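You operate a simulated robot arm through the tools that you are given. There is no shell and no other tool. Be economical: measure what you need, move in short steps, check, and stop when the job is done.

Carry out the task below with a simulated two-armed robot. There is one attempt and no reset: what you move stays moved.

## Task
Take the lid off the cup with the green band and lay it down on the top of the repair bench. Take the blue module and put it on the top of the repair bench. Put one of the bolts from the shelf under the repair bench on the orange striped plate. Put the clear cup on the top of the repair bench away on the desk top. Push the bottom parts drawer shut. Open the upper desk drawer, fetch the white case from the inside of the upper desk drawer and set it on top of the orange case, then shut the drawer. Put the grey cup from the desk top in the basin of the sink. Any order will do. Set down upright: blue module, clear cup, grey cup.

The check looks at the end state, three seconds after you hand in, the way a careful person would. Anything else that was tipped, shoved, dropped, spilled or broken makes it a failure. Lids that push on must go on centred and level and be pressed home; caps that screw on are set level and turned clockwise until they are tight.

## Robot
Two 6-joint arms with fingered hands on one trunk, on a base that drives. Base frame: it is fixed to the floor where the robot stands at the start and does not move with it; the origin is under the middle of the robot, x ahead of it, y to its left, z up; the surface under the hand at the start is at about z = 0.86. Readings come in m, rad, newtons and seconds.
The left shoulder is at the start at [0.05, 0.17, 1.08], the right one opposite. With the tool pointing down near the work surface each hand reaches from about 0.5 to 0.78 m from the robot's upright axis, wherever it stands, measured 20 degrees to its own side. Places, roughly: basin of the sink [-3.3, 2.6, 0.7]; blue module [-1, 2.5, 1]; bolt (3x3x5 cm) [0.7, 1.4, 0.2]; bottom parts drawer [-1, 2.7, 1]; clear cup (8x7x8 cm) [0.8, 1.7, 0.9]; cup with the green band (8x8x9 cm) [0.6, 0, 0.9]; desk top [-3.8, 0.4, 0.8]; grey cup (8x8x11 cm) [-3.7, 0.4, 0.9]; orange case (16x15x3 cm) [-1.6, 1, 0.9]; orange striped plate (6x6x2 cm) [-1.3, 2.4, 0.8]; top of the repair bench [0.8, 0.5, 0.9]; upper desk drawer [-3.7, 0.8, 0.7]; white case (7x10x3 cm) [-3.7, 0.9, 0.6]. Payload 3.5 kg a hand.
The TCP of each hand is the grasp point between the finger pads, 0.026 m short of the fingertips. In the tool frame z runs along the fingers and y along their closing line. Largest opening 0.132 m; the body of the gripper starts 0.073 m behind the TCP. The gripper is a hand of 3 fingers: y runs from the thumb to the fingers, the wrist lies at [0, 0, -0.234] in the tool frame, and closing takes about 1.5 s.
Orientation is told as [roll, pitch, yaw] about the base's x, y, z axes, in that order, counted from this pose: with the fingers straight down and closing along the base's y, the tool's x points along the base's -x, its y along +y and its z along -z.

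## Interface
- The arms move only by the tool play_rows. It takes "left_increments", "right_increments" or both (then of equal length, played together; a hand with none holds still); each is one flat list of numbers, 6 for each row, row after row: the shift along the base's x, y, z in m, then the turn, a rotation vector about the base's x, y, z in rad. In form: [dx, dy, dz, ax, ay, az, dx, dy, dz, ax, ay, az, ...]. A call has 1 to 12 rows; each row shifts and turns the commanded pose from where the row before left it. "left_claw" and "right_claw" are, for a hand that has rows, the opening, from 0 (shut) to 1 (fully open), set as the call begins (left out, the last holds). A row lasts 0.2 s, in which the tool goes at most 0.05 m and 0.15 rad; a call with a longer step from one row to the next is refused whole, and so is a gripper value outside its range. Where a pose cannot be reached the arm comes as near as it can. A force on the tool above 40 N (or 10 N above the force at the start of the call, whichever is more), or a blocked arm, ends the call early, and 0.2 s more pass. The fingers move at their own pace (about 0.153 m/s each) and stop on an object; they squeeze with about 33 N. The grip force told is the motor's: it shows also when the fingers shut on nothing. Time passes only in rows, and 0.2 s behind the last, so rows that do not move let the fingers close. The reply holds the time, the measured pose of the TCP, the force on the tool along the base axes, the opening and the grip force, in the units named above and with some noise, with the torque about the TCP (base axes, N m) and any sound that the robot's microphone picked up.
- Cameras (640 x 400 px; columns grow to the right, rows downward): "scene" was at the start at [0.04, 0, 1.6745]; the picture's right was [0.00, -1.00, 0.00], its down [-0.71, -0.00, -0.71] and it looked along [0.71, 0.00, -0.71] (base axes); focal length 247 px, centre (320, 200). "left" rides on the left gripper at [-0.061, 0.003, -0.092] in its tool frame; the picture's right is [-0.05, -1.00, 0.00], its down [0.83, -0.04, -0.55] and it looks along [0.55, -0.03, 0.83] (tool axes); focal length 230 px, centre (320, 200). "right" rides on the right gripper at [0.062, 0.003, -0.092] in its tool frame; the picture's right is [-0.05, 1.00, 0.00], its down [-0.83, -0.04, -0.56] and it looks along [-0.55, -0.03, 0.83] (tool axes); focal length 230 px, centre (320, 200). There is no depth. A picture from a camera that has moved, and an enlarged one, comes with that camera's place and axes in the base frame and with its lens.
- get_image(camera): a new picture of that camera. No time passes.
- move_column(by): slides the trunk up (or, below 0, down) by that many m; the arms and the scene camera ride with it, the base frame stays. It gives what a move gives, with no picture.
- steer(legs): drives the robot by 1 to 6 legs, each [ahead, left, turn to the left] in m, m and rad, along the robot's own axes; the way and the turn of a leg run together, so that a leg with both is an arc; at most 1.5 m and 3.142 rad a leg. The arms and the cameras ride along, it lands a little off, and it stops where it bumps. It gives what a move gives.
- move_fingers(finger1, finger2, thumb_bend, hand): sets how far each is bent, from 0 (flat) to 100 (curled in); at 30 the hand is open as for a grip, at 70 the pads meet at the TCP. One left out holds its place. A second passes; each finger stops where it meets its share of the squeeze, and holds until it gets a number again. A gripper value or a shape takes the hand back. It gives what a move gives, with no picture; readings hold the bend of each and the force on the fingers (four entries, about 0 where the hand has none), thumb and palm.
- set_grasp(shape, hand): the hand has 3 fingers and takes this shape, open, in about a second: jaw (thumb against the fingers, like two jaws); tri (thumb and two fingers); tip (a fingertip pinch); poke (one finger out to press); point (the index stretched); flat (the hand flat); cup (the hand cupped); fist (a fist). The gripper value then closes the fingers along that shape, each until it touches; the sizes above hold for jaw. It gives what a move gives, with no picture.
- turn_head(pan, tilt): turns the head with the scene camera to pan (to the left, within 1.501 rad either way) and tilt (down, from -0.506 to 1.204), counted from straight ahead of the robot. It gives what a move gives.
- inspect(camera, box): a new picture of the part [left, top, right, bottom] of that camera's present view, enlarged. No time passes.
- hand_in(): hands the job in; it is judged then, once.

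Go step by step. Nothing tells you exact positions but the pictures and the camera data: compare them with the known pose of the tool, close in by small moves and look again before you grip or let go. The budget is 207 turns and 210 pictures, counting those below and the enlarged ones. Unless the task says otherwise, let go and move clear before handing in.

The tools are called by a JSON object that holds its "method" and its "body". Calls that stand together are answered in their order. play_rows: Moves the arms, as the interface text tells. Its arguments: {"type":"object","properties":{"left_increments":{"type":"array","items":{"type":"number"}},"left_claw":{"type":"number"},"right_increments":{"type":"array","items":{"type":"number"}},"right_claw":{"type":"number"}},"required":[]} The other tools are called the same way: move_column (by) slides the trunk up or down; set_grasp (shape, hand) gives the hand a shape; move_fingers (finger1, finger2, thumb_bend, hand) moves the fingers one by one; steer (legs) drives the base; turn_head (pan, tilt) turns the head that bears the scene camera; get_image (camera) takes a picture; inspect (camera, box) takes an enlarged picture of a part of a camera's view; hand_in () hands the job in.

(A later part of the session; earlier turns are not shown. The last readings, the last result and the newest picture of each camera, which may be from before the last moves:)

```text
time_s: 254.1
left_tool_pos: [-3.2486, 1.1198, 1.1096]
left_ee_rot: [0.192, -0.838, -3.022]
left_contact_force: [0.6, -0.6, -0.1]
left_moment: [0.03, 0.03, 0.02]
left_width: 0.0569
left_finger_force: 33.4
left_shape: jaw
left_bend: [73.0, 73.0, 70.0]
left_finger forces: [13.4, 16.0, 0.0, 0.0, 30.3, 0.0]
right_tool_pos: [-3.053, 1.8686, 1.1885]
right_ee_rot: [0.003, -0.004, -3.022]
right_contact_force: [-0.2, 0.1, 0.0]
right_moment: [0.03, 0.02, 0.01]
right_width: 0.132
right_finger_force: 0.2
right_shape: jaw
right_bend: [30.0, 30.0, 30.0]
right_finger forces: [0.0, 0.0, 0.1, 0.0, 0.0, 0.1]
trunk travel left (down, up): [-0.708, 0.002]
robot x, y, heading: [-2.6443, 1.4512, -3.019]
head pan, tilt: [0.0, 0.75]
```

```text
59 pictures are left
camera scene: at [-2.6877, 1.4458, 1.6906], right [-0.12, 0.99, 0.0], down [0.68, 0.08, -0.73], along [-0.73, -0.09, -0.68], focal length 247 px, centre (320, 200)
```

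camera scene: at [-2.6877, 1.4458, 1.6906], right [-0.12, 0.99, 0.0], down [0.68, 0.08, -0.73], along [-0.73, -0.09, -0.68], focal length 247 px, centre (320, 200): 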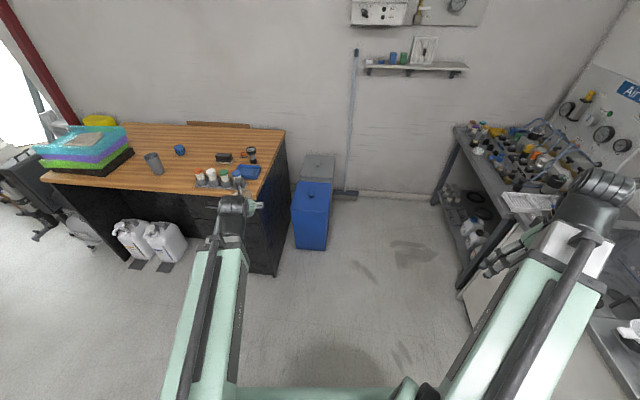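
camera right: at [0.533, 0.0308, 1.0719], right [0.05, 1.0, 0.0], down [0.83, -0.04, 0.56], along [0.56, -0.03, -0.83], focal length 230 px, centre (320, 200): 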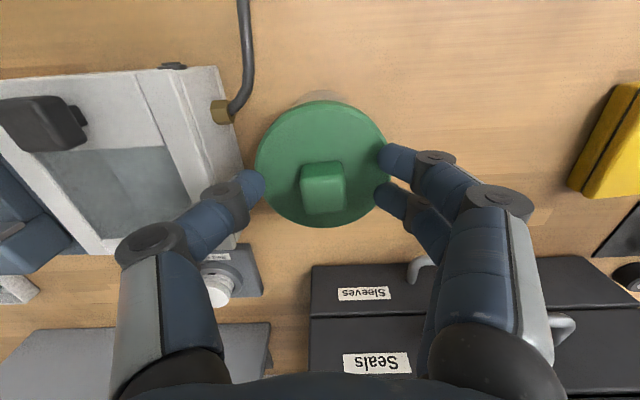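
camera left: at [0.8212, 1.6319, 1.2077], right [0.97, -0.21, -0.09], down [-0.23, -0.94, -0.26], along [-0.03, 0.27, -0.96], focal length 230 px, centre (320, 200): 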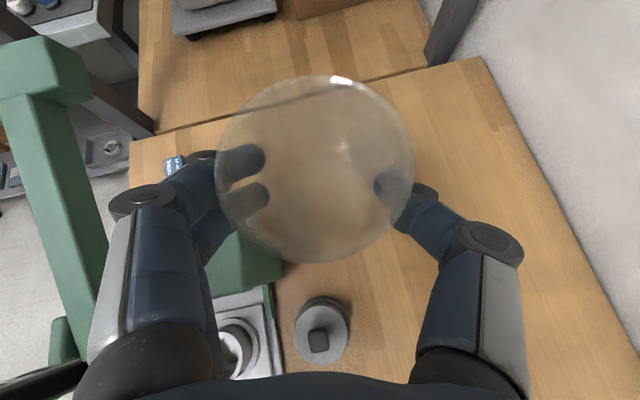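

Something behind-left blocked the base. I go forward first, straighten, then slide left in front of the desk.

{"method": "steer", "body": {"legs": [[0.38, -0.05, -0.12], [0, 0.8, 0]]}}

{"method": "get_image", "body": {"camera": "scene"}}

```text
time_s: 260.3
left_tool_pos: [-3.6372, 0.4287, 1.1102]
left_ee_rot: [0.192, -0.839, -3.122]
left_contact_force: [0.2, -0.3, -0.3]
left_moment: [-0.01, 0.01, 0.01]
left_width: 0.0569
left_finger_force: 32.9
left_shape: jaw
left_bend: [73.0, 73.0, 70.0]
left_finger forces: [13.4, 16.1, 0.0, 0.0, 30.3, 0.0]
right_tool_pos: [-3.3672, 1.1515, 1.1879]
right_ee_rot: [0.0, -0.002, -3.122]
right_contact_force: [0.5, -0.1, 0.2]
right_moment: [0.02, 0.02, 0.01]
right_width: 0.1318
right_finger_force: 0.1
right_shape: jaw
right_bend: [30.0, 30.0, 30.0]
right_finger forces: [0.0, 0.0, 0.0, 0.0, 0.0, 0.1]
trunk travel left (down, up): [-0.708, 0.002]
robot x, y, heading: [-2.9985, 0.6966, -3.118]
head pan, tilt: [0.0, 0.75]
```

```text
58 pictures are left
camera scene: at [-3.0471, 0.6942, 1.6906], right [-0.02, 1.0, 0.0], down [0.68, 0.01, -0.73], along [-0.73, -0.01, -0.68], focal length 247 px, centre (320, 200)
```

scene: 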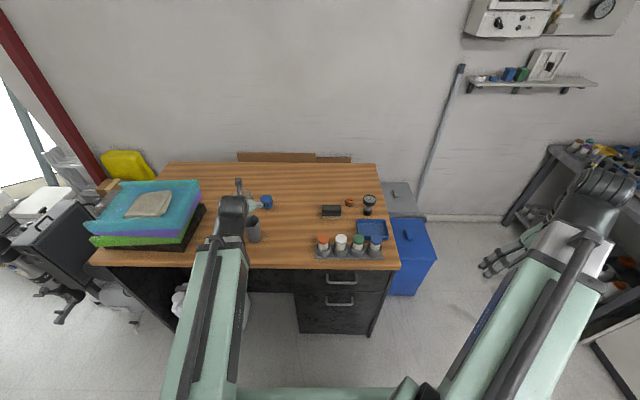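

I choose the free spot between the grey cup and the bottle tray, about (-3.75, 0.56), for the clear cup, and lower partway.

{"method": "play_rows", "body": {"left_increments": [-0.028, 0.033, 0, 0, 0, 0, -0.028, 0.033, 0, 0, 0, 0, -0.028, 0.033, 0, 0, 0, 0, -0.028, 0.033, 0, 0, 0, 0, 0, 0, -0.045, 0, 0, 0, 0, 0, -0.045, 0, 0, 0, 0, 0, -0.045, 0, 0, 0, 0, 0, -0.03, 0, 0, 0]}}

{"method": "get_image", "body": {"camera": "left"}}

{"method": "inspect", "body": {"camera": "scene", "box": [220, 160, 420, 300]}}

```text
time_s: 262.1
left_tool_pos: [-3.7481, 0.5603, 0.9456]
left_ee_rot: [0.191, -0.837, -3.124]
left_contact_force: [0.9, -0.4, -0.6]
left_moment: [0.03, 0.04, 0.0]
left_width: 0.0567
left_finger_force: 32.9
left_shape: jaw
left_bend: [74.0, 73.0, 70.0]
left_finger forces: [13.3, 16.0, 0.1, 0.1, 30.0, 0.0]
right_tool_pos: [-3.3668, 1.1523, 1.1882]
right_ee_rot: [-0.001, -0.002, -3.121]
right_contact_force: [-0.6, 0.0, -0.7]
right_moment: [0.01, -0.01, -0.04]
right_width: 0.132
right_finger_force: 0.0
right_shape: jaw
right_bend: [30.0, 30.0, 30.0]
right_finger forces: [0.0, 0.0, 0.1, 0.0, 0.0, 0.0]
trunk travel left (down, up): [-0.708, 0.002]
robot x, y, heading: [-3.0032, 0.695, -3.121]
head pan, tilt: [0.0, 0.75]
```

```text
57 pictures are left
camera left: at [-3.7223, 0.5762, 1.05], right [-0.2, 0.98, -0.09], down [0.95, 0.17, -0.26], along [-0.24, -0.14, -0.96], focal length 230 px, centre (320, 200)
```

left: 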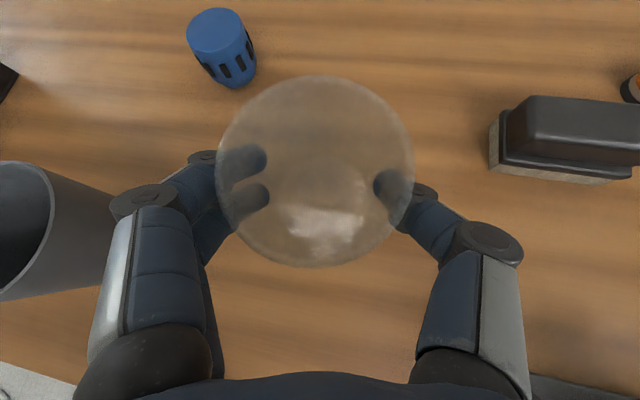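

```text
2.86 times, centred on (320, 230) of scene
camera zoom: at [-3.0473, 0.6951, 1.6906], right [-0.02, 1.0, 0.0], down [0.68, 0.01, -0.73], along [-0.73, -0.01, -0.68], focal length 706 px, centre (320, 114)
```

zoom: 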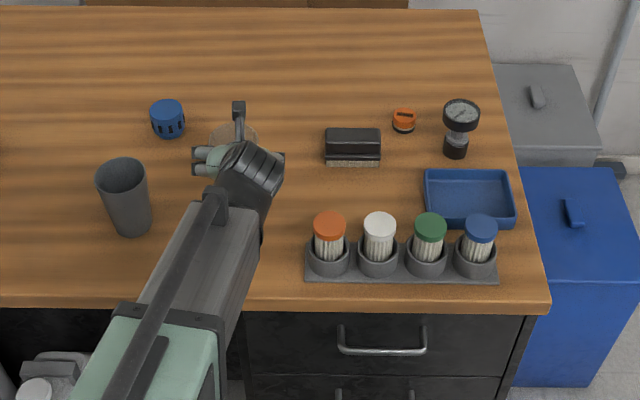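

The desk top triangulates to z ≈ 0.85, so contact should come at about 0.892. I shift 2 cm away from the grey cup and lower.

{"method": "play_rows", "body": {"left_increments": [0, 0.02, -0.02, 0, 0, 0, 0, 0, -0.02, 0, 0, 0, 0, 0, -0.005, 0, 0, 0]}}

{"method": "play_rows", "body": {"left_increments": [0, 0, -0.002, 0, 0, 0, 0, 0, -0.002, 0, 0, 0]}}

{"method": "play_rows", "body": {"left_increments": [0, 0, -0.002, 0, 0, 0, 0, 0, -0.002, 0, 0, 0]}}

```text
time_s: 262.9
left_tool_pos: [-3.7498, 0.5804, 0.8998]
left_ee_rot: [0.194, -0.837, -3.122]
left_contact_force: [-0.5, -1.0, 0.4]
left_moment: [0.01, 0.06, -0.01]
left_width: 0.0568
left_finger_force: 32.4
left_shape: jaw
left_bend: [74.0, 73.0, 70.0]
left_finger forces: [13.4, 16.1, 0.0, 0.1, 30.0, 0.1]
right_tool_pos: [-3.3666, 1.1521, 1.1891]
right_ee_rot: [0.001, -0.001, -3.122]
right_contact_force: [0.1, -0.8, 0.2]
right_moment: [0.0, 0.0, -0.02]
right_width: 0.1318
right_finger_force: 0.1
right_shape: jaw
right_bend: [30.0, 30.0, 30.0]
right_finger forces: [0.1, 0.0, 0.1, 0.0, 0.0, 0.1]
trunk travel left (down, up): [-0.708, 0.002]
robot x, y, heading: [-3.0022, 0.6961, -3.125]
head pan, tilt: [0.0, 0.75]
```

```text
time_s: 263.5
left_tool_pos: [-3.7506, 0.5809, 0.8953]
left_ee_rot: [0.192, -0.838, -3.124]
left_contact_force: [0.4, 0.0, 0.1]
left_moment: [0.03, 0.0, -0.06]
left_width: 0.057
left_finger_force: 33.4
left_shape: jaw
left_bend: [74.0, 73.0, 70.0]
left_finger forces: [13.3, 16.1, 0.0, 0.0, 30.0, 0.1]
right_tool_pos: [-3.3671, 1.1526, 1.1891]
right_ee_rot: [0.001, -0.003, -3.121]
right_contact_force: [0.2, 0.5, 0.7]
right_moment: [0.01, 0.01, 0.03]
right_width: 0.1317
right_finger_force: 0.0
right_shape: jaw
right_bend: [30.0, 30.0, 30.0]
right_finger forces: [0.0, 0.1, 0.0, 0.1, 0.1, 0.0]
trunk travel left (down, up): [-0.708, 0.002]
robot x, y, heading: [-3.0041, 0.6956, -3.118]
head pan, tilt: [0.0, 0.75]
```

```text
time_s: 264.1
left_tool_pos: [-3.7509, 0.5791, 0.8916]
left_ee_rot: [0.192, -0.838, -3.121]
left_contact_force: [-0.3, 0.1, -0.9]
left_moment: [0.01, -0.01, 0.01]
left_width: 0.0569
left_finger_force: 32.9
left_shape: jaw
left_bend: [74.0, 73.0, 70.0]
left_finger forces: [13.3, 16.1, 0.0, 0.0, 29.9, 0.0]
right_tool_pos: [-3.3669, 1.1522, 1.1872]
right_ee_rot: [0.0, -0.004, -3.124]
right_contact_force: [0.3, -0.3, -0.6]
right_moment: [0.02, 0.01, -0.01]
right_width: 0.1318
right_finger_force: 0.1
right_shape: jaw
right_bend: [30.0, 30.0, 30.0]
right_finger forces: [0.0, 0.1, 0.1, 0.0, 0.0, 0.0]
trunk travel left (down, up): [-0.708, 0.002]
robot x, y, heading: [-3.0027, 0.6946, -3.119]
head pan, tilt: [0.0, 0.75]
```

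{"method": "play_rows", "body": {"left_increments": [0, 0, -0.002, 0, 0, 0, 0, 0, -0.002, 0, 0, 0]}}

{"method": "play_rows", "body": {"left_increments": [0, 0, -0.002, 0, 0, 0, 0, 0, -0.002, 0, 0, 0]}}

{"method": "get_image", "body": {"camera": "left"}}

```text
time_s: 264.7
left_tool_pos: [-3.7514, 0.5793, 0.8888]
left_ee_rot: [0.194, -0.839, -3.123]
left_contact_force: [-2.3, 0.4, 7.6]
left_moment: [0.18, 0.02, 0.01]
left_width: 0.0572
left_finger_force: 33.2
left_shape: jaw
left_bend: [73.0, 74.0, 70.0]
left_finger forces: [16.0, 16.8, 0.1, 0.0, 31.7, 0.0]
right_tool_pos: [-3.367, 1.1526, 1.1892]
right_ee_rot: [0.0, -0.003, -3.122]
right_contact_force: [-0.4, -0.1, -0.6]
right_moment: [0.0, 0.03, 0.01]
right_width: 0.1319
right_finger_force: 0.0
right_shape: jaw
right_bend: [30.0, 30.0, 30.0]
right_finger forces: [0.0, 0.1, 0.0, 0.1, 0.0, 0.0]
trunk travel left (down, up): [-0.708, 0.002]
robot x, y, heading: [-3.0034, 0.6989, -3.122]
head pan, tilt: [0.0, 0.75]
```

```text
time_s: 265.3
left_tool_pos: [-3.7524, 0.5797, 0.8866]
left_ee_rot: [0.189, -0.842, -3.121]
left_contact_force: [-3.8, -1.0, 22.1]
left_moment: [0.47, 0.22, 0.09]
left_width: 0.0569
left_finger_force: 33.2
left_shape: jaw
left_bend: [73.0, 74.0, 70.0]
left_finger forces: [17.8, 18.6, 0.0, 0.0, 34.8, 0.0]
right_tool_pos: [-3.3659, 1.1531, 1.1895]
right_ee_rot: [0.002, -0.004, -3.122]
right_contact_force: [0.1, -0.2, 0.4]
right_moment: [0.0, -0.02, 0.01]
right_width: 0.1319
right_finger_force: 0.1
right_shape: jaw
right_bend: [30.0, 30.0, 30.0]
right_finger forces: [0.1, 0.0, 0.0, 0.0, 0.1, 0.0]
trunk travel left (down, up): [-0.708, 0.002]
robot x, y, heading: [-3.0028, 0.6939, -3.119]
head pan, tilt: [0.0, 0.75]
```

```text
55 pictures are left
camera left: at [-3.724, 0.5953, 0.9924], right [-0.2, 0.98, -0.09], down [0.95, 0.17, -0.26], along [-0.24, -0.14, -0.96], focal length 230 px, centre (320, 200)
```

left: 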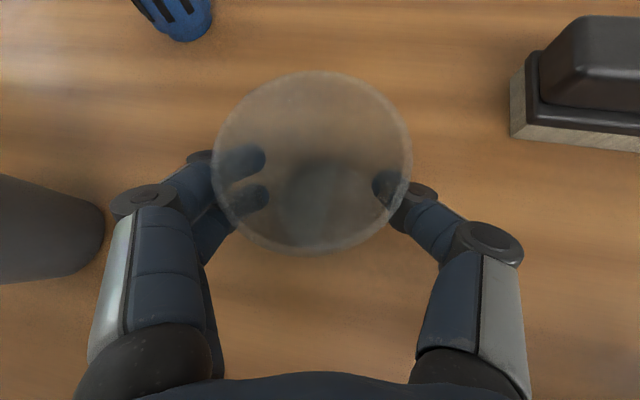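

The clear cup stands on the desk. I open and retreat backwards and up along the hand's axis.

{"method": "play_rows", "body": {"left_increments": [0, 0, 0.003, 0, 0, 0, 0, 0, 0, 0, 0, 0, 0, 0, 0, 0, 0, 0, 0, 0, 0, 0, 0, 0, 0.02, 0.002, 0.018, 0, 0, 0, 0.03, 0.003, 0.026, 0, 0, 0, 0.03, 0.003, 0.026, 0, 0, 0, 0.03, 0.003, 0.03, 0, 0, 0, 0, 0, 0.04, 0, 0, 0, 0, 0, 0.04, 0, 0, 0], "left_claw": 0.66}}

{"method": "get_image", "body": {"camera": "left"}}

```text
time_s: 267.5
left_tool_pos: [-3.6422, 0.5939, 1.0663]
left_ee_rot: [0.194, -0.839, -3.124]
left_contact_force: [0.0, 0.2, -0.3]
left_moment: [0.01, 0.01, -0.01]
left_width: 0.0867
left_finger_force: 0.1
left_shape: jaw
left_bend: [70.0, 70.0, 67.0]
left_finger forces: [0.1, 0.0, 0.0, 0.1, 0.0, 0.0]
right_tool_pos: [-3.3676, 1.1526, 1.1891]
right_ee_rot: [0.0, -0.001, -3.122]
right_contact_force: [-0.5, -0.4, -0.2]
right_moment: [0.02, 0.02, -0.01]
right_width: 0.132
right_finger_force: 0.2
right_shape: jaw
right_bend: [30.0, 30.0, 30.0]
right_finger forces: [0.0, 0.0, 0.0, 0.0, 0.0, 0.1]
trunk travel left (down, up): [-0.708, 0.002]
robot x, y, heading: [-3.0046, 0.6949, -3.124]
head pan, tilt: [0.0, 0.75]
```

```text
54 pictures are left
camera left: at [-3.615, 0.6109, 1.1718], right [-0.2, 0.98, -0.09], down [0.95, 0.17, -0.26], along [-0.24, -0.14, -0.96], focal length 230 px, centre (320, 200)
```

left: 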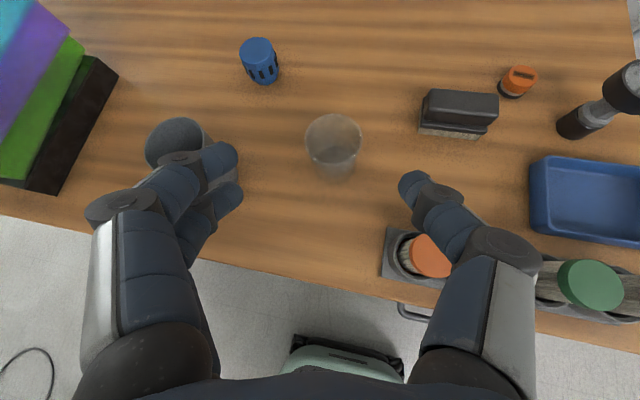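

The clear cup stands upright on the desk. The handle of the upper drawer is at about (-3.58, 0.78, 0.71); I'll need some room behind me, so I look back-left and back-right first.

{"method": "turn_head", "body": {"pan": 1.5, "tilt": 0.75}}

{"method": "get_image", "body": {"camera": "scene"}}

{"method": "turn_head", "body": {"pan": -1.5, "tilt": 0.75}}

{"method": "get_image", "body": {"camera": "scene"}}

```text
time_s: 269.1
left_tool_pos: [-3.6415, 0.5941, 1.0654]
left_ee_rot: [0.193, -0.839, -3.122]
left_contact_force: [0.1, 0.2, -0.4]
left_moment: [0.01, -0.01, -0.03]
left_width: 0.0866
left_finger_force: 0.1
left_shape: jaw
left_bend: [70.0, 70.0, 67.0]
left_finger forces: [0.0, 0.0, 0.0, 0.1, 0.0, 0.0]
right_tool_pos: [-3.3667, 1.1526, 1.1885]
right_ee_rot: [0.0, -0.003, -3.123]
right_contact_force: [0.1, 0.3, -0.2]
right_moment: [0.01, 0.0, 0.0]
right_width: 0.1319
right_finger_force: 0.1
right_shape: jaw
right_bend: [30.0, 30.0, 30.0]
right_finger forces: [0.1, 0.0, 0.0, 0.0, 0.0, 0.0]
trunk travel left (down, up): [-0.708, 0.002]
robot x, y, heading: [-2.9999, 0.7016, -3.122]
head pan, tilt: [1.499, 0.75]
```

```text
53 pictures are left
camera scene: at [-2.9686, 0.6139, 1.6906], right [-1.0, 0.05, 0.0], down [0.04, 0.68, -0.73], along [-0.04, -0.73, -0.68], focal length 247 px, centre (320, 200)
```

scene: 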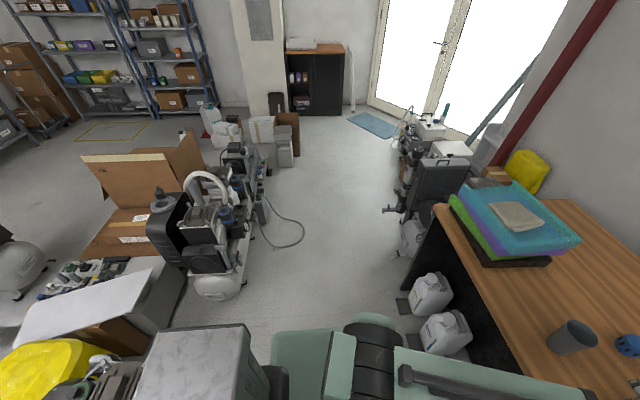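

```text
time_s: 271.7
left_tool_pos: [-3.6418, 0.595, 1.065]
left_ee_rot: [0.192, -0.839, -3.122]
left_contact_force: [-0.1, 0.4, -0.2]
left_moment: [0.0, 0.0, 0.0]
left_width: 0.0868
left_finger_force: 0.1
left_shape: jaw
left_bend: [70.0, 70.0, 67.0]
left_finger forces: [0.0, 0.0, 0.1, 0.0, 0.1, 0.0]
right_tool_pos: [-3.3665, 1.1525, 1.1881]
right_ee_rot: [0.001, -0.003, -3.123]
right_contact_force: [-0.2, 0.9, 0.2]
right_moment: [0.04, -0.01, 0.0]
right_width: 0.1318
right_finger_force: 0.0
right_shape: jaw
right_bend: [30.0, 30.0, 30.0]
right_finger forces: [0.0, 0.0, 0.0, 0.0, 0.0, 0.0]
trunk travel left (down, up): [-0.708, 0.002]
robot x, y, heading: [-3.0054, 0.6935, -3.125]
head pan, tilt: [-1.499, 0.75]
```

```text
52 pictures are left
camera scene: at [-2.9717, 0.7792, 1.6906], right [1.0, 0.09, 0.0], down [0.06, -0.68, -0.73], along [-0.07, 0.73, -0.68], focal length 247 px, centre (320, 200)
```

scene: 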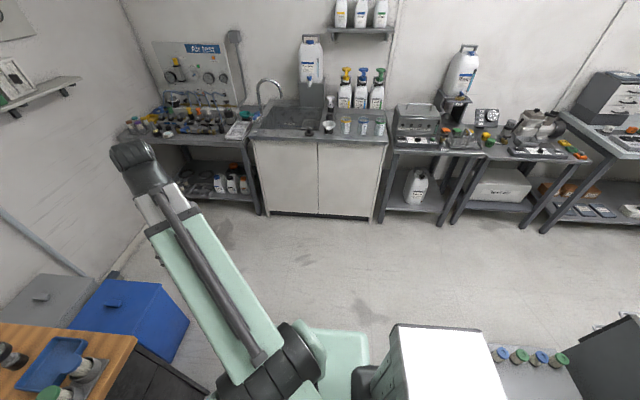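

The island's end is just behind-right, so I slide left to y ≈ 0.5 and back up a bit. Then I turn the right hand to point forward.

{"method": "steer", "body": {"legs": [[0, 0.2, -0.02], [-0.2, 0, 0]]}}

{"method": "play_rows", "body": {"right_increments": [-0.025, -0.013, 0, 0, 0.143, 0, -0.025, -0.013, 0, 0, 0.143, 0, -0.025, -0.013, 0, 0, 0.143, 0, -0.025, -0.013, 0, 0, 0.143, 0, -0.025, -0.013, 0, 0, 0.143, 0, -0.025, -0.013, 0, 0, 0.143, 0, -0.025, -0.013, 0, 0, 0.143, 0, -0.025, -0.013, 0, 0, 0.143, 0, -0.025, -0.013, 0, 0, 0.143, 0, -0.025, -0.013, 0, 0, 0.143, 0, 0, 0, 0, 0, 0.14, 0], "right_claw": 0.5}}

{"method": "play_rows", "body": {"right_increments": [0, 0, 0, 0.143, 0, 0, 0, 0, 0, 0.143, 0, 0, 0, 0, 0, 0.143, 0, 0, 0, 0, 0, 0.143, 0, 0, 0, 0, 0, 0.143, 0, 0, 0, 0, 0, 0.143, 0, 0, 0, 0, 0, 0.143, 0, 0, 0, 0, 0, 0.143, 0, 0, 0, 0, 0, 0.143, 0, 0, 0, 0, 0, 0.143, 0, 0, 0, 0, 0, 0.14, 0, 0]}}

```text
time_s: 274.4
left_tool_pos: [-3.4428, 0.411, 1.0675]
left_ee_rot: [0.193, -0.838, 3.134]
left_contact_force: [0.7, -0.1, 0.2]
left_moment: [0.0, 0.01, -0.02]
left_width: 0.0868
left_finger_force: 0.1
left_shape: jaw
left_bend: [70.0, 70.0, 67.0]
left_finger forces: [0.0, 0.0, 0.0, 0.0, 0.1, 0.1]
right_tool_pos: [-3.1534, 0.9621, 1.189]
right_ee_rot: [0.001, -0.004, 3.134]
right_contact_force: [0.5, 0.2, -0.4]
right_moment: [0.02, 0.07, 0.0]
right_width: 0.132
right_finger_force: 0.0
right_shape: jaw
right_bend: [30.0, 30.0, 30.0]
right_finger forces: [0.1, 0.0, 0.1, 0.0, 0.0, 0.0]
trunk travel left (down, up): [-0.708, 0.002]
robot x, y, heading: [-2.8019, 0.4966, 3.133]
head pan, tilt: [-1.499, 0.75]
```

```text
time_s: 276.8
left_tool_pos: [-3.4429, 0.4101, 1.0655]
left_ee_rot: [0.193, -0.838, 3.135]
left_contact_force: [0.1, 0.3, -0.2]
left_moment: [0.0, -0.02, 0.05]
left_width: 0.087
left_finger_force: 0.0
left_shape: jaw
left_bend: [70.0, 70.0, 67.0]
left_finger forces: [0.1, 0.0, 0.0, 0.0, 0.0, 0.1]
right_tool_pos: [-3.4559, 0.8702, 1.236]
right_ee_rot: [0.641, -1.548, 2.499]
right_contact_force: [0.2, 0.3, -0.2]
right_moment: [0.01, -0.02, -0.02]
right_width: 0.0667
right_finger_force: 0.0
right_shape: jaw
right_bend: [73.0, 73.0, 70.0]
right_finger forces: [0.0, 0.1, 0.0, 0.0, 0.0, 0.0]
right hand out of reach, approached as far as the arm can: row 4, 5, 6, 7, 8, 11
trunk travel left (down, up): [-0.708, 0.002]
robot x, y, heading: [-2.8026, 0.495, 3.133]
head pan, tilt: [-1.499, 0.75]
```

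```text
time_s: 279.2
left_tool_pos: [-3.4434, 0.411, 1.0667]
left_ee_rot: [0.193, -0.838, 3.136]
left_contact_force: [-0.7, 0.0, 0.2]
left_moment: [0.0, -0.01, 0.0]
left_width: 0.0866
left_finger_force: 0.0
left_shape: jaw
left_bend: [70.0, 70.0, 67.0]
left_finger forces: [0.0, 0.0, 0.0, 0.1, 0.0, 0.0]
right_tool_pos: [-3.4743, 0.66, 1.389]
right_ee_rot: [-1.572, -0.009, -1.592]
right_contact_force: [-0.3, -1.0, -0.4]
right_moment: [-0.03, 0.01, 0.02]
right_width: 0.0668
right_finger_force: 0.0
right_shape: jaw
right_bend: [73.0, 73.0, 70.0]
right_finger forces: [0.0, 0.0, 0.0, 0.0, 0.0, 0.0]
right hand out of reach, approached as far as the arm can: row 1, 2, 3, 4, 5, 6, 7, 8, 9, 10, 11
trunk travel left (down, up): [-0.708, 0.002]
robot x, y, heading: [-2.8021, 0.4946, 3.136]
head pan, tilt: [-1.499, 0.75]
```

{"method": "play_rows", "body": {"right_increments": [-0.03, 0.02, -0.03, 0, 0, 0, -0.03, 0.02, -0.03, 0, 0, 0, -0.03, 0.02, -0.03, 0, 0, 0, -0.02, 0.01, -0.04, 0, 0, 0]}}

{"method": "get_image", "body": {"camera": "right"}}

```text
time_s: 280.2
left_tool_pos: [-3.4444, 0.4097, 1.066]
left_ee_rot: [0.195, -0.837, 3.135]
left_contact_force: [0.0, -0.2, 0.2]
left_moment: [-0.01, 0.0, -0.07]
left_width: 0.0867
left_finger_force: 0.1
left_shape: jaw
left_bend: [70.0, 70.0, 67.0]
left_finger forces: [0.1, 0.0, 0.1, 0.0, 0.1, 0.0]
right_tool_pos: [-3.5893, 0.6714, 1.2483]
right_ee_rot: [-1.572, -0.009, -1.582]
right_contact_force: [0.4, -0.6, 0.3]
right_moment: [-0.04, -0.04, -0.03]
right_width: 0.0666
right_finger_force: 0.1
right_shape: jaw
right_bend: [73.0, 73.0, 70.0]
right_finger forces: [0.0, 0.0, 0.0, 0.0, 0.0, 0.0]
right hand out of reach, approached as far as the arm can: row 1, 2, 3, 4
trunk travel left (down, up): [-0.708, 0.002]
robot x, y, heading: [-2.8005, 0.4956, 3.132]
head pan, tilt: [-1.499, 0.75]
```

```text
51 pictures are left
camera right: at [-3.4978, 0.7312, 1.2446], right [0.0, -0.06, -1.0], down [0.55, -0.84, 0.05], along [-0.84, -0.55, 0.03], focal length 230 px, centre (320, 200)
```

right: 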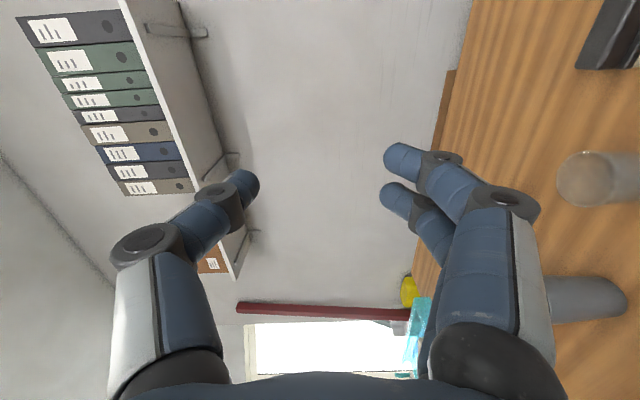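

The hand keeps this orientation best at this relative height, so I retract it to that pose, shift the base slightly right, and lower the trunk to bring it to handle height.

{"method": "play_rows", "body": {"right_increments": [0.03, 0, 0.035, 0, 0, 0, 0.03, 0, 0.035, 0, 0, 0, 0.03, 0, 0.035, 0, 0, 0, 0.025, 0, 0.035, 0, 0, 0]}}

{"method": "steer", "body": {"legs": [[0, -0.11, 0]]}}

{"method": "move_column", "body": {"by": -0.36}}

{"method": "move_column", "body": {"by": -0.3}}

{"method": "get_image", "body": {"camera": "right"}}

```text
time_s: 281.2
left_tool_pos: [-3.4425, 0.4101, 1.0656]
left_ee_rot: [0.193, -0.838, 3.135]
left_contact_force: [0.0, -0.1, -0.4]
left_moment: [-0.01, 0.0, -0.04]
left_width: 0.0867
left_finger_force: 0.1
left_shape: jaw
left_bend: [70.0, 70.0, 67.0]
left_finger forces: [0.0, 0.1, 0.0, 0.0, 0.1, 0.0]
right_tool_pos: [-3.4727, 0.6497, 1.3898]
right_ee_rot: [-1.572, -0.01, -1.579]
right_contact_force: [1.1, -0.4, 0.3]
right_moment: [0.02, 0.01, -0.02]
right_width: 0.0664
right_finger_force: 0.0
right_shape: jaw
right_bend: [73.0, 73.0, 70.0]
right_finger forces: [0.0, 0.0, 0.0, 0.0, 0.0, 0.0]
right hand out of reach, approached as far as the arm can: row 1, 2, 3, 4
trunk travel left (down, up): [-0.708, 0.002]
robot x, y, heading: [-2.8024, 0.493, 3.133]
head pan, tilt: [-1.499, 0.75]
```

```text
time_s: 282.4
left_tool_pos: [-3.4423, 0.5197, 1.0665]
left_ee_rot: [0.195, -0.837, 3.136]
left_contact_force: [0.3, -0.3, -0.5]
left_moment: [-0.03, 0.01, 0.04]
left_width: 0.0867
left_finger_force: 0.2
left_shape: jaw
left_bend: [70.0, 70.0, 67.0]
left_finger forces: [0.0, 0.0, 0.0, 0.0, 0.0, 0.0]
right_tool_pos: [-3.4752, 0.761, 1.3886]
right_ee_rot: [-1.57, -0.014, -1.576]
right_contact_force: [1.1, 1.0, -0.3]
right_moment: [-0.01, -0.02, 0.04]
right_width: 0.0665
right_finger_force: 0.1
right_shape: jaw
right_bend: [73.0, 73.0, 70.0]
right_finger forces: [0.0, 0.0, 0.0, 0.0, 0.0, 0.1]
trunk travel left (down, up): [-0.708, 0.002]
robot x, y, heading: [-2.802, 0.6036, 3.143]
head pan, tilt: [-1.499, 0.75]
```

```text
time_s: 285.9
left_tool_pos: [-3.4422, 0.5179, 0.7064]
left_ee_rot: [0.193, -0.839, 3.136]
left_contact_force: [0.0, -0.4, -0.1]
left_moment: [-0.06, 0.02, -0.01]
left_width: 0.0867
left_finger_force: 0.1
left_shape: jaw
left_bend: [70.0, 70.0, 67.0]
left_finger forces: [0.0, 0.0, 0.0, 0.0, 0.0, 0.0]
right_tool_pos: [-3.4742, 0.7594, 1.0296]
right_ee_rot: [-1.571, -0.01, -1.576]
right_contact_force: [-0.6, -0.8, 0.1]
right_moment: [-0.01, -0.03, 0.0]
right_width: 0.0663
right_finger_force: 0.0
right_shape: jaw
right_bend: [73.0, 73.0, 70.0]
right_finger forces: [0.1, 0.0, 0.0, 0.0, 0.0, 0.0]
trunk travel left (down, up): [-0.348, 0.362]
robot x, y, heading: [-2.8012, 0.6032, 3.137]
head pan, tilt: [-1.499, 0.75]
```

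```text
time_s: 288.9
left_tool_pos: [-3.4428, 0.5178, 0.4062]
left_ee_rot: [0.196, -0.836, 3.137]
left_contact_force: [0.4, -0.7, -0.3]
left_moment: [-0.03, 0.01, -0.01]
left_width: 0.0869
left_finger_force: 0.0
left_shape: jaw
left_bend: [70.0, 70.0, 67.0]
left_finger forces: [0.0, 0.0, 0.1, 0.0, 0.1, 0.1]
right_tool_pos: [-3.473, 0.7589, 0.73]
right_ee_rot: [-1.571, -0.01, -1.577]
right_contact_force: [-0.1, 0.2, 0.0]
right_moment: [0.01, 0.01, -0.02]
right_width: 0.0662
right_finger_force: 0.1
right_shape: jaw
right_bend: [73.0, 73.0, 70.0]
right_finger forces: [0.0, 0.0, 0.0, 0.0, 0.0, 0.0]
trunk travel left (down, up): [-0.048, 0.662]
robot x, y, heading: [-2.8003, 0.606, 3.139]
head pan, tilt: [-1.499, 0.75]
```

```text
50 pictures are left
camera right: at [-3.3818, 0.8191, 0.7249], right [0.0, -0.06, -1.0], down [0.55, -0.83, 0.05], along [-0.83, -0.55, 0.03], focal length 230 px, centre (320, 200)
```

right: 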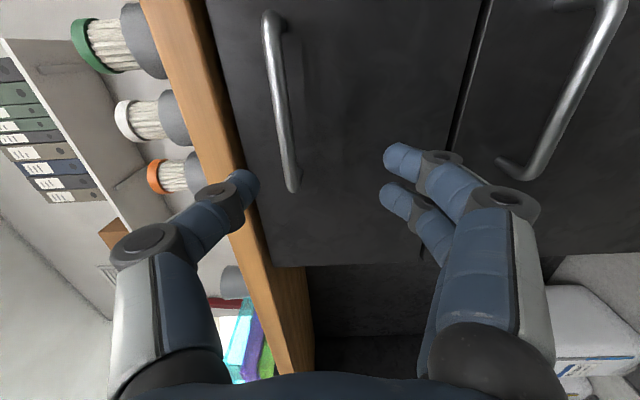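

The handle bar is at about x = -3.564, z = 0.757, y = 0.72–0.84. I raise the trunk 2.7 cm, narrow the fingers, and drive forward so the bar comes between them.

{"method": "move_column", "body": {"by": 0.027}}

{"method": "play_rows", "body": {"right_increments": [0, 0, 0, 0, 0, 0, 0, 0, 0, 0, 0, 0, 0, 0, 0, 0, 0, 0], "right_claw": 0.36}}

{"method": "steer", "body": {"legs": [[0.08, 0, 0]]}}

{"method": "get_image", "body": {"camera": "right"}}

```text
time_s: 289.6
left_tool_pos: [-3.4429, 0.5185, 0.4321]
left_ee_rot: [0.193, -0.839, 3.137]
left_contact_force: [0.1, 1.3, 0.3]
left_moment: [0.0, -0.03, -0.01]
left_width: 0.0869
left_finger_force: 0.1
left_shape: jaw
left_bend: [70.0, 70.0, 67.0]
left_finger forces: [0.0, 0.0, 0.1, 0.1, 0.1, 0.0]
right_tool_pos: [-3.4733, 0.7583, 0.7554]
right_ee_rot: [-1.572, -0.011, -1.574]
right_contact_force: [0.0, -0.6, 0.0]
right_moment: [0.01, -0.01, -0.01]
right_width: 0.0665
right_finger_force: 0.1
right_shape: jaw
right_bend: [73.0, 73.0, 70.0]
right_finger forces: [0.0, 0.0, 0.1, 0.0, 0.0, 0.0]
trunk travel left (down, up): [-0.075, 0.635]
robot x, y, heading: [-2.8, 0.606, 3.137]
head pan, tilt: [-1.499, 0.75]
```

```text
time_s: 290.4
left_tool_pos: [-3.4429, 0.5179, 0.4322]
left_ee_rot: [0.193, -0.839, 3.138]
left_contact_force: [0.0, 0.6, -0.1]
left_moment: [0.01, -0.01, -0.02]
left_width: 0.0868
left_finger_force: 0.0
left_shape: jaw
left_bend: [70.0, 70.0, 67.0]
left_finger forces: [0.1, 0.0, 0.0, 0.0, 0.0, 0.0]
right_tool_pos: [-3.4725, 0.7576, 0.7559]
right_ee_rot: [-1.57, -0.01, -1.577]
right_contact_force: [-0.3, -0.3, -0.7]
right_moment: [0.0, 0.01, 0.0]
right_width: 0.0481
right_finger_force: 0.1
right_shape: jaw
right_bend: [73.0, 73.0, 70.0]
right_finger forces: [0.0, 0.0, 0.0, 0.0, 0.0, 0.1]
trunk travel left (down, up): [-0.075, 0.635]
robot x, y, heading: [-2.7999, 0.6034, 3.137]
head pan, tilt: [-1.499, 0.75]
```

```text
time_s: 291.5
left_tool_pos: [-3.5233, 0.5178, 0.4328]
left_ee_rot: [0.194, -0.837, 3.14]
left_contact_force: [-0.5, -0.1, 0.5]
left_moment: [0.01, -0.03, 0.0]
left_width: 0.0867
left_finger_force: 0.0
left_shape: jaw
left_bend: [70.0, 70.0, 67.0]
left_finger forces: [0.0, 0.0, 0.1, 0.0, 0.1, 0.1]
right_tool_pos: [-3.5551, 0.7582, 0.7561]
right_ee_rot: [-1.571, -0.01, -1.576]
right_contact_force: [0.2, 0.1, 0.3]
right_moment: [-0.01, 0.0, -0.01]
right_width: 0.0481
right_finger_force: 0.1
right_shape: jaw
right_bend: [73.0, 73.0, 70.0]
right_finger forces: [0.1, 0.0, 0.1, 0.1, 0.1, 0.0]
trunk travel left (down, up): [-0.075, 0.635]
robot x, y, heading: [-2.8829, 0.6077, 3.137]
head pan, tilt: [-1.499, 0.75]
```

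```text
49 pictures are left
camera right: at [-3.4632, 0.8189, 0.7518], right [0.0, -0.06, -1.0], down [0.55, -0.83, 0.05], along [-0.83, -0.55, 0.03], focal length 230 px, centre (320, 200)
```

right: 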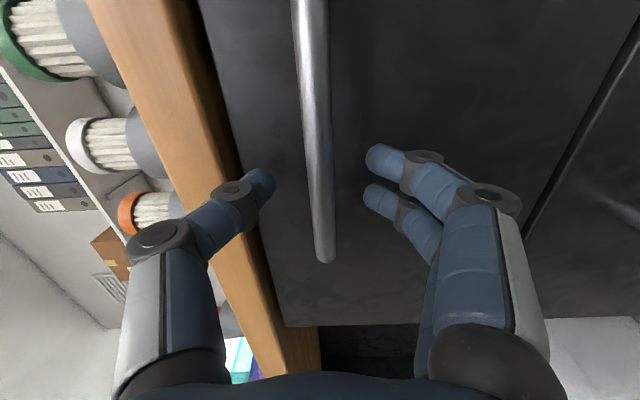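

The bar lies between thumb and fingers. I close and pull the drawer by backing up.

{"method": "play_rows", "body": {"right_increments": [0, 0, 0, 0, 0, 0, 0, 0, 0, 0, 0, 0, 0, 0, 0, 0, 0, 0, 0, 0, 0, 0, 0, 0, 0, 0, 0, 0, 0, 0], "right_claw": 0}}

{"method": "steer", "body": {"legs": [[-0.1, 0, 0], [-0.1, 0, 0]]}}

{"method": "get_image", "body": {"camera": "right"}}

```text
time_s: 292.7
left_tool_pos: [-3.5242, 0.5178, 0.4332]
left_ee_rot: [0.196, -0.837, 3.138]
left_contact_force: [0.2, -0.2, 0.5]
left_moment: [0.03, 0.03, 0.01]
left_width: 0.0866
left_finger_force: 0.0
left_shape: jaw
left_bend: [70.0, 70.0, 67.0]
left_finger forces: [0.0, 0.0, 0.0, 0.0, 0.0, 0.1]
right_tool_pos: [-3.5562, 0.7587, 0.7569]
right_ee_rot: [-1.572, -0.012, -1.577]
right_contact_force: [-5.2, 0.1, 5.3]
right_moment: [0.01, 0.01, 0.02]
right_width: 0.0001
right_finger_force: 33.3
right_shape: jaw
right_bend: [64.0, 64.0, 66.0]
right_finger forces: [0.0, 0.0, 0.0, 0.0, 0.0, 0.1]
trunk travel left (down, up): [-0.075, 0.635]
robot x, y, heading: [-2.8815, 0.6052, 3.135]
head pan, tilt: [-1.499, 0.75]
```

```text
time_s: 294.2
left_tool_pos: [-3.4219, 0.5144, 0.4322]
left_ee_rot: [0.191, -0.837, 3.14]
left_contact_force: [0.4, -0.1, 0.1]
left_moment: [-0.01, -0.01, 0.02]
left_width: 0.0871
left_finger_force: 0.1
left_shape: jaw
left_bend: [70.0, 70.0, 67.0]
left_finger forces: [0.1, 0.0, 0.1, 0.0, 0.0, 0.0]
right_tool_pos: [-3.4527, 0.755, 0.7578]
right_ee_rot: [-1.577, -0.01, -1.576]
right_contact_force: [-0.5, 0.8, 2.9]
right_moment: [-0.01, -0.02, -0.01]
right_width: 0.0
right_finger_force: 33.0
right_shape: jaw
right_bend: [68.0, 68.0, 74.0]
right_finger forces: [0.8, 0.9, 0.0, 0.0, 3.5, 0.1]
trunk travel left (down, up): [-0.075, 0.635]
robot x, y, heading: [-2.7781, 0.6057, 3.143]
head pan, tilt: [-1.499, 0.75]
stopped in leg 2: the robot was blocked; the commanded pose is now the measured one
```

```text
48 pictures are left
camera right: at [-3.3614, 0.8167, 0.7534], right [-0.01, -0.06, -1.0], down [0.55, -0.83, 0.05], along [-0.83, -0.55, 0.04], focal length 230 px, centre (320, 200)
```

right: 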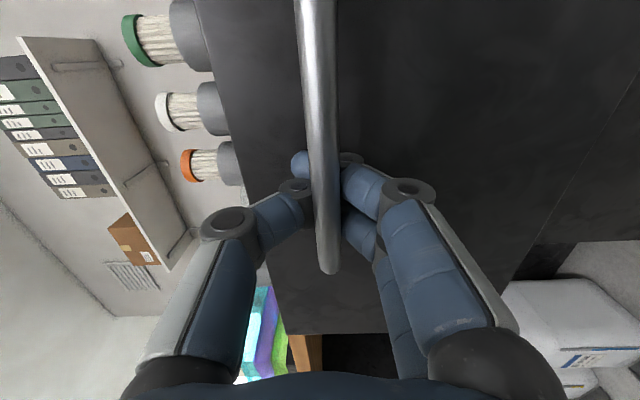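

The drawer came out about 10 cm before something behind blocked the base. I release, slide the hand off along the bar, and raise the trunk; then I'll draw the drawer further with the left hand from inside its front.

{"method": "play_rows", "body": {"right_increments": [0, 0, 0, 0, 0, 0, 0, 0, 0, 0, 0, 0, 0, 0, 0, 0, 0, 0, 0, 0, 0, 0, 0, 0], "right_claw": 0.36}}

{"method": "steer", "body": {"legs": [[0, 0.13, 0]]}}

{"method": "move_column", "body": {"by": 0.3}}

{"method": "move_column", "body": {"by": 0.25}}

{"method": "play_rows", "body": {"left_increments": [0, 0.02, 0, 0, -0.14, 0, 0, 0.03, 0, 0, -0.14, 0, 0, 0.03, 0, 0, -0.14, 0, 0, 0.03, 0, 0, -0.14, 0, 0, 0.03, 0, 0, -0.14, 0, 0, 0.03, 0, 0, -0.138, 0], "left_claw": 0}}

{"method": "turn_head", "body": {"pan": -0.2, "tilt": 0.9}}

{"method": "get_image", "body": {"camera": "scene"}}

```text
time_s: 295.2
left_tool_pos: [-3.422, 0.5153, 0.4337]
left_ee_rot: [0.194, -0.837, 3.139]
left_contact_force: [0.8, 0.0, 0.2]
left_moment: [0.0, -0.02, -0.03]
left_width: 0.0867
left_finger_force: 0.2
left_shape: jaw
left_bend: [70.0, 70.0, 67.0]
left_finger forces: [0.1, 0.1, 0.0, 0.0, 0.0, 0.0]
right_tool_pos: [-3.4539, 0.7556, 0.7581]
right_ee_rot: [-1.574, -0.011, -1.574]
right_contact_force: [1.3, -0.2, 0.2]
right_moment: [0.03, -0.04, 0.04]
right_width: 0.047
right_finger_force: 0.1
right_shape: jaw
right_bend: [74.0, 74.0, 70.0]
right_finger forces: [0.0, 1.3, 0.1, 0.0, 0.2, 0.0]
trunk travel left (down, up): [-0.075, 0.635]
robot x, y, heading: [-2.7764, 0.6026, 3.139]
head pan, tilt: [-1.499, 0.75]
```

```text
time_s: 296.5
left_tool_pos: [-3.4209, 0.3837, 0.4335]
left_ee_rot: [0.194, -0.838, 3.141]
left_contact_force: [0.4, -0.3, 1.0]
left_moment: [0.01, -0.04, 0.0]
left_width: 0.0865
left_finger_force: 0.0
left_shape: jaw
left_bend: [70.0, 70.0, 67.0]
left_finger forces: [0.0, 0.0, 0.0, 0.0, 0.1, 0.1]
right_tool_pos: [-3.4542, 0.6245, 0.7567]
right_ee_rot: [-1.576, -0.01, -1.575]
right_contact_force: [0.7, -0.7, 0.1]
right_moment: [-0.02, -0.05, -0.02]
right_width: 0.0474
right_finger_force: 0.1
right_shape: jaw
right_bend: [74.0, 74.0, 70.0]
right_finger forces: [0.5, 0.9, 0.0, 0.0, 0.1, 0.0]
trunk travel left (down, up): [-0.075, 0.635]
robot x, y, heading: [-2.7801, 0.4721, 3.141]
head pan, tilt: [-1.499, 0.75]
```

```text
time_s: 299.5
left_tool_pos: [-3.4224, 0.3829, 0.7326]
left_ee_rot: [0.193, -0.838, 3.14]
left_contact_force: [0.0, -0.1, -0.8]
left_moment: [-0.02, 0.03, 0.01]
left_width: 0.0869
left_finger_force: 0.0
left_shape: jaw
left_bend: [70.0, 70.0, 67.0]
left_finger forces: [0.0, 0.0, 0.1, 0.0, 0.0, 0.0]
right_tool_pos: [-3.4535, 0.623, 1.0581]
right_ee_rot: [-1.575, -0.011, -1.575]
right_contact_force: [-0.1, 0.1, -0.1]
right_moment: [0.01, -0.01, 0.02]
right_width: 0.0475
right_finger_force: 0.0
right_shape: jaw
right_bend: [74.0, 74.0, 70.0]
right_finger forces: [0.1, 0.0, 0.0, 0.1, 0.0, 0.1]
trunk travel left (down, up): [-0.375, 0.335]
robot x, y, heading: [-2.782, 0.4697, 3.14]
head pan, tilt: [-1.499, 0.75]
```

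```text
time_s: 302.1
left_tool_pos: [-3.4223, 0.3834, 0.9832]
left_ee_rot: [0.193, -0.837, 3.139]
left_contact_force: [0.2, -0.5, 0.2]
left_moment: [0.03, 0.02, 0.0]
left_width: 0.0867
left_finger_force: 0.0
left_shape: jaw
left_bend: [70.0, 70.0, 67.0]
left_finger forces: [0.1, 0.0, 0.0, 0.0, 0.0, 0.0]
right_tool_pos: [-3.4531, 0.6239, 1.3075]
right_ee_rot: [-1.573, -0.01, -1.576]
right_contact_force: [-0.9, 0.8, -1.0]
right_moment: [-0.01, -0.02, -0.03]
right_width: 0.0475
right_finger_force: 0.0
right_shape: jaw
right_bend: [74.0, 74.0, 70.0]
right_finger forces: [0.0, 0.0, 0.0, 0.0, 0.0, 0.0]
trunk travel left (down, up): [-0.625, 0.085]
robot x, y, heading: [-2.7785, 0.4721, 3.14]
head pan, tilt: [-1.499, 0.75]
```

```text
time_s: 303.4
left_tool_pos: [-3.4219, 0.5547, 0.983]
left_ee_rot: [0.191, 0.004, 3.14]
left_contact_force: [0.3, -1.2, 0.4]
left_moment: [0.02, 0.02, 0.05]
left_width: 0.0003
left_finger_force: 33.3
left_shape: jaw
left_bend: [68.0, 68.0, 74.0]
left_finger forces: [0.1, 0.0, 0.0, 0.0, 0.0, 0.1]
right_tool_pos: [-3.4539, 0.6244, 1.3077]
right_ee_rot: [-1.575, -0.01, -1.573]
right_contact_force: [0.5, 0.2, 0.3]
right_moment: [-0.01, -0.01, 0.0]
right_width: 0.0472
right_finger_force: 0.0
right_shape: jaw
right_bend: [74.0, 74.0, 70.0]
right_finger forces: [0.0, 0.0, 0.0, 0.0, 0.0, 0.0]
trunk travel left (down, up): [-0.625, 0.085]
robot x, y, heading: [-2.7847, 0.4739, 3.141]
head pan, tilt: [-1.499, 0.75]
```

```text
time_s: 304.9
left_tool_pos: [-3.4224, 0.5529, 0.9825]
left_ee_rot: [0.192, 0.0, 3.141]
left_contact_force: [0.2, -0.8, -0.5]
left_moment: [-0.01, 0.02, -0.01]
left_width: 0.0001
left_finger_force: 32.9
left_shape: jaw
left_bend: [68.0, 68.0, 74.0]
left_finger forces: [0.0, 0.0, 0.1, 0.0, 0.1, 0.0]
right_tool_pos: [-3.4544, 0.6239, 1.3078]
right_ee_rot: [-1.574, -0.01, -1.577]
right_contact_force: [-0.1, -0.2, 0.0]
right_moment: [0.0, 0.0, -0.01]
right_width: 0.047
right_finger_force: 0.0
right_shape: jaw
right_bend: [74.0, 74.0, 70.0]
right_finger forces: [0.0, 0.0, 0.0, 0.0, 0.0, 0.1]
trunk travel left (down, up): [-0.625, 0.085]
robot x, y, heading: [-2.7836, 0.4715, 3.134]
head pan, tilt: [-0.201, 0.901]
```

```text
47 pictures are left
camera scene: at [-2.816, 0.4866, 1.5957], right [0.2, 0.98, 0.0], down [0.77, -0.16, -0.62], along [-0.61, 0.13, -0.78], focal length 247 px, centre (320, 200)
```

scene: 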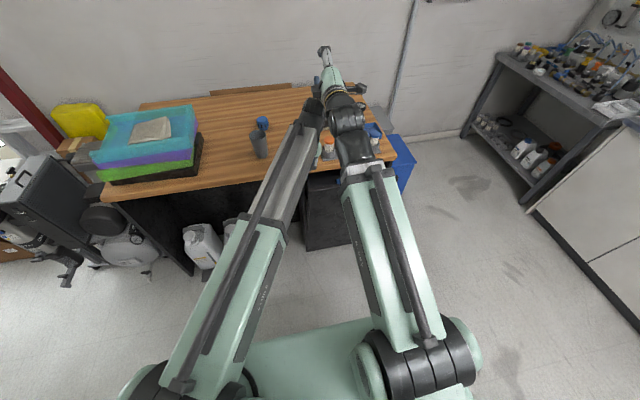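

The right hand will do the hooking and then pick the case, so I turn it back to pointing down, and move the left hand away.

{"method": "play_rows", "body": {"right_increments": [0, 0.012, 0, -0.143, 0, 0, 0, 0.012, 0, -0.143, 0, 0, 0, 0.012, 0, -0.143, 0, 0, 0, 0.012, 0, -0.143, 0, 0, 0, 0.012, 0, -0.143, 0, 0, 0, 0.012, 0, -0.143, 0, 0, 0, 0.012, 0, -0.143, 0, 0, 0, 0.012, 0, -0.143, 0, 0, 0, 0.012, 0, -0.143, 0, 0, 0, 0.012, 0, -0.143, 0, 0, 0, 0.012, 0, -0.14, 0, 0], "left_increments": [0, -0.02, 0, 0, 0, 0, 0, -0.02, 0, 0, 0, 0, 0, -0.02, 0, 0, 0, 0, 0, -0.02, 0, 0, 0, 0, 0, -0.02, 0, 0, 0, 0, 0, -0.02, 0, 0, 0, 0, 0, -0.02, 0, 0, 0, 0, 0, -0.02, 0, 0, 0, 0, 0, -0.02, 0, 0, 0, 0, 0, -0.02, 0.01, 0, 0, 0, 0, -0.02, 0.01, 0, 0, 0]}}

{"method": "play_rows", "body": {"right_increments": [0, 0.005, -0.005, 0, -0.143, 0, 0, 0.005, -0.005, 0, -0.143, 0, 0, 0.005, -0.005, 0, -0.143, 0, 0, 0.005, -0.005, 0, -0.143, 0, 0, 0.005, -0.005, 0, -0.143, 0, 0, 0.005, -0.005, 0, -0.143, 0, 0, 0.005, -0.005, 0, -0.143, 0, 0, 0.005, -0.005, 0, -0.143, 0, 0, 0.005, -0.005, 0, -0.143, 0, 0, 0.005, -0.005, 0, -0.143, 0, 0, 0, 0, 0, -0.14, 0], "right_claw": 0}}

{"method": "get_image", "body": {"camera": "right"}}

```text
time_s: 307.3
left_tool_pos: [-3.4239, 0.3322, 1.0032]
left_ee_rot: [0.192, 0.0, 3.139]
left_contact_force: [0.0, 0.5, -0.3]
left_moment: [-0.02, 0.01, 0.03]
left_width: 0.0
left_finger_force: 32.8
left_shape: jaw
left_bend: [68.0, 68.0, 74.0]
left_finger forces: [0.0, 0.1, 0.0, 0.0, 0.1, 0.1]
right_tool_pos: [-3.4534, 0.758, 1.3072]
right_ee_rot: [1.166, -1.558, 1.972]
right_contact_force: [-0.6, -0.4, -0.4]
right_moment: [-0.01, -0.02, 0.01]
right_width: 0.0473
right_finger_force: 0.0
right_shape: jaw
right_bend: [74.0, 74.0, 70.0]
right_finger forces: [0.1, 0.0, 0.1, 0.0, 0.0, 0.0]
trunk travel left (down, up): [-0.625, 0.085]
robot x, y, heading: [-2.7793, 0.4699, 3.143]
head pan, tilt: [-0.201, 0.901]
```

```text
time_s: 309.7
left_tool_pos: [-3.4251, 0.3332, 1.0027]
left_ee_rot: [0.191, 0.003, 3.141]
left_contact_force: [-0.2, -0.6, -0.5]
left_moment: [0.01, 0.0, 0.01]
left_width: 0.0
left_finger_force: 32.9
left_shape: jaw
left_bend: [68.0, 68.0, 74.0]
left_finger forces: [0.0, 0.0, 0.0, 0.0, 0.0, 0.1]
right_tool_pos: [-3.4375, 0.8027, 1.2181]
right_ee_rot: [-0.01, -0.022, 3.133]
right_contact_force: [-1.4, -0.9, -0.9]
right_moment: [0.03, -0.03, -0.02]
right_width: 0.0
right_finger_force: 33.2
right_shape: jaw
right_bend: [68.0, 68.0, 74.0]
right_finger forces: [0.0, 0.0, 0.0, 0.0, 0.1, 0.0]
right hand out of reach, approached as far as the arm can: row 10, 11
trunk travel left (down, up): [-0.625, 0.085]
robot x, y, heading: [-2.7823, 0.4723, 3.141]
head pan, tilt: [-0.201, 0.901]
```

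```text
46 pictures are left
camera right: at [-3.3754, 0.7974, 1.3088], right [-0.06, -1.0, -0.01], down [-0.82, 0.04, 0.57], along [-0.57, 0.04, -0.82], focal length 230 px, centre (320, 200)
```

right: 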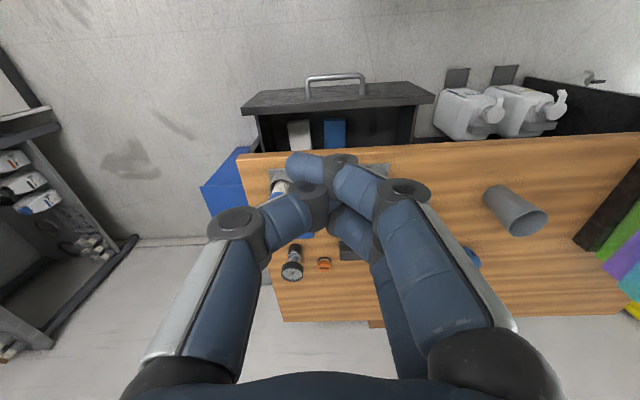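

I can see into the drawer: the white case at its left, a blue case beside it. I bring the closed right fingers, slightly tilted, down to the gap behind the drawer front at y ≈ 0.72.

{"method": "play_rows", "body": {"right_increments": [-0.025, -0.04, 0, 0, 0.13, 0, -0.025, -0.04, 0, 0, 0.13, 0, 0, 0, -0.045, 0, 0, 0, 0, 0, -0.045, 0, 0, 0, 0, 0, -0.045, 0, 0, 0, 0, 0, -0.045, 0, 0, 0, 0, 0, -0.045, 0, 0, 0, 0, 0, -0.045, 0, 0, 0, 0, 0, -0.045, 0, 0, 0, -0.01, 0, -0.04, 0, 0, 0], "right_claw": 0}}

{"method": "get_image", "body": {"camera": "right"}}

```text
time_s: 311.9
left_tool_pos: [-3.4241, 0.3322, 1.004]
left_ee_rot: [0.192, 0.003, 3.139]
left_contact_force: [0.0, 0.1, -1.4]
left_moment: [0.06, 0.01, -0.02]
left_width: 0.0004
left_finger_force: 33.2
left_shape: jaw
left_bend: [68.0, 68.0, 74.0]
left_finger forces: [0.1, 0.0, 0.0, 0.1, 0.0, 0.0]
right_tool_pos: [-3.4969, 0.724, 0.8667]
right_ee_rot: [-0.001, -0.256, 3.134]
right_contact_force: [-0.1, -0.3, -0.5]
right_moment: [-0.01, -0.01, 0.0]
right_width: 0.0
right_finger_force: 33.0
right_shape: jaw
right_bend: [68.0, 68.0, 74.0]
right_finger forces: [0.1, 0.0, 0.1, 0.1, 0.0, 0.1]
trunk travel left (down, up): [-0.625, 0.085]
robot x, y, heading: [-2.7819, 0.4733, 3.142]
head pan, tilt: [-0.201, 0.901]
```

```text
45 pictures are left
camera right: at [-3.4157, 0.7188, 0.9396], right [-0.06, -1.0, 0.01], down [-0.66, 0.05, 0.75], along [-0.75, 0.04, -0.66], focal length 230 px, centre (320, 200)
```

right: 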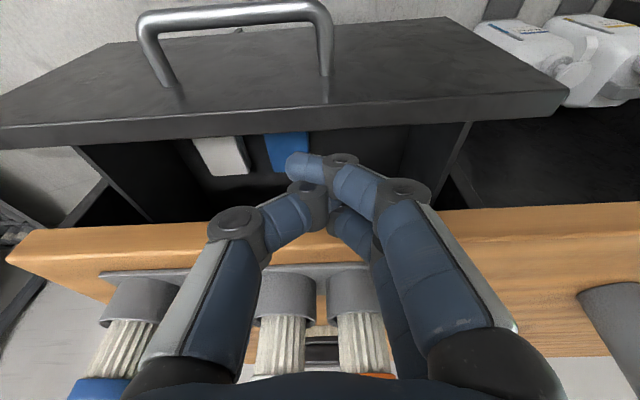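

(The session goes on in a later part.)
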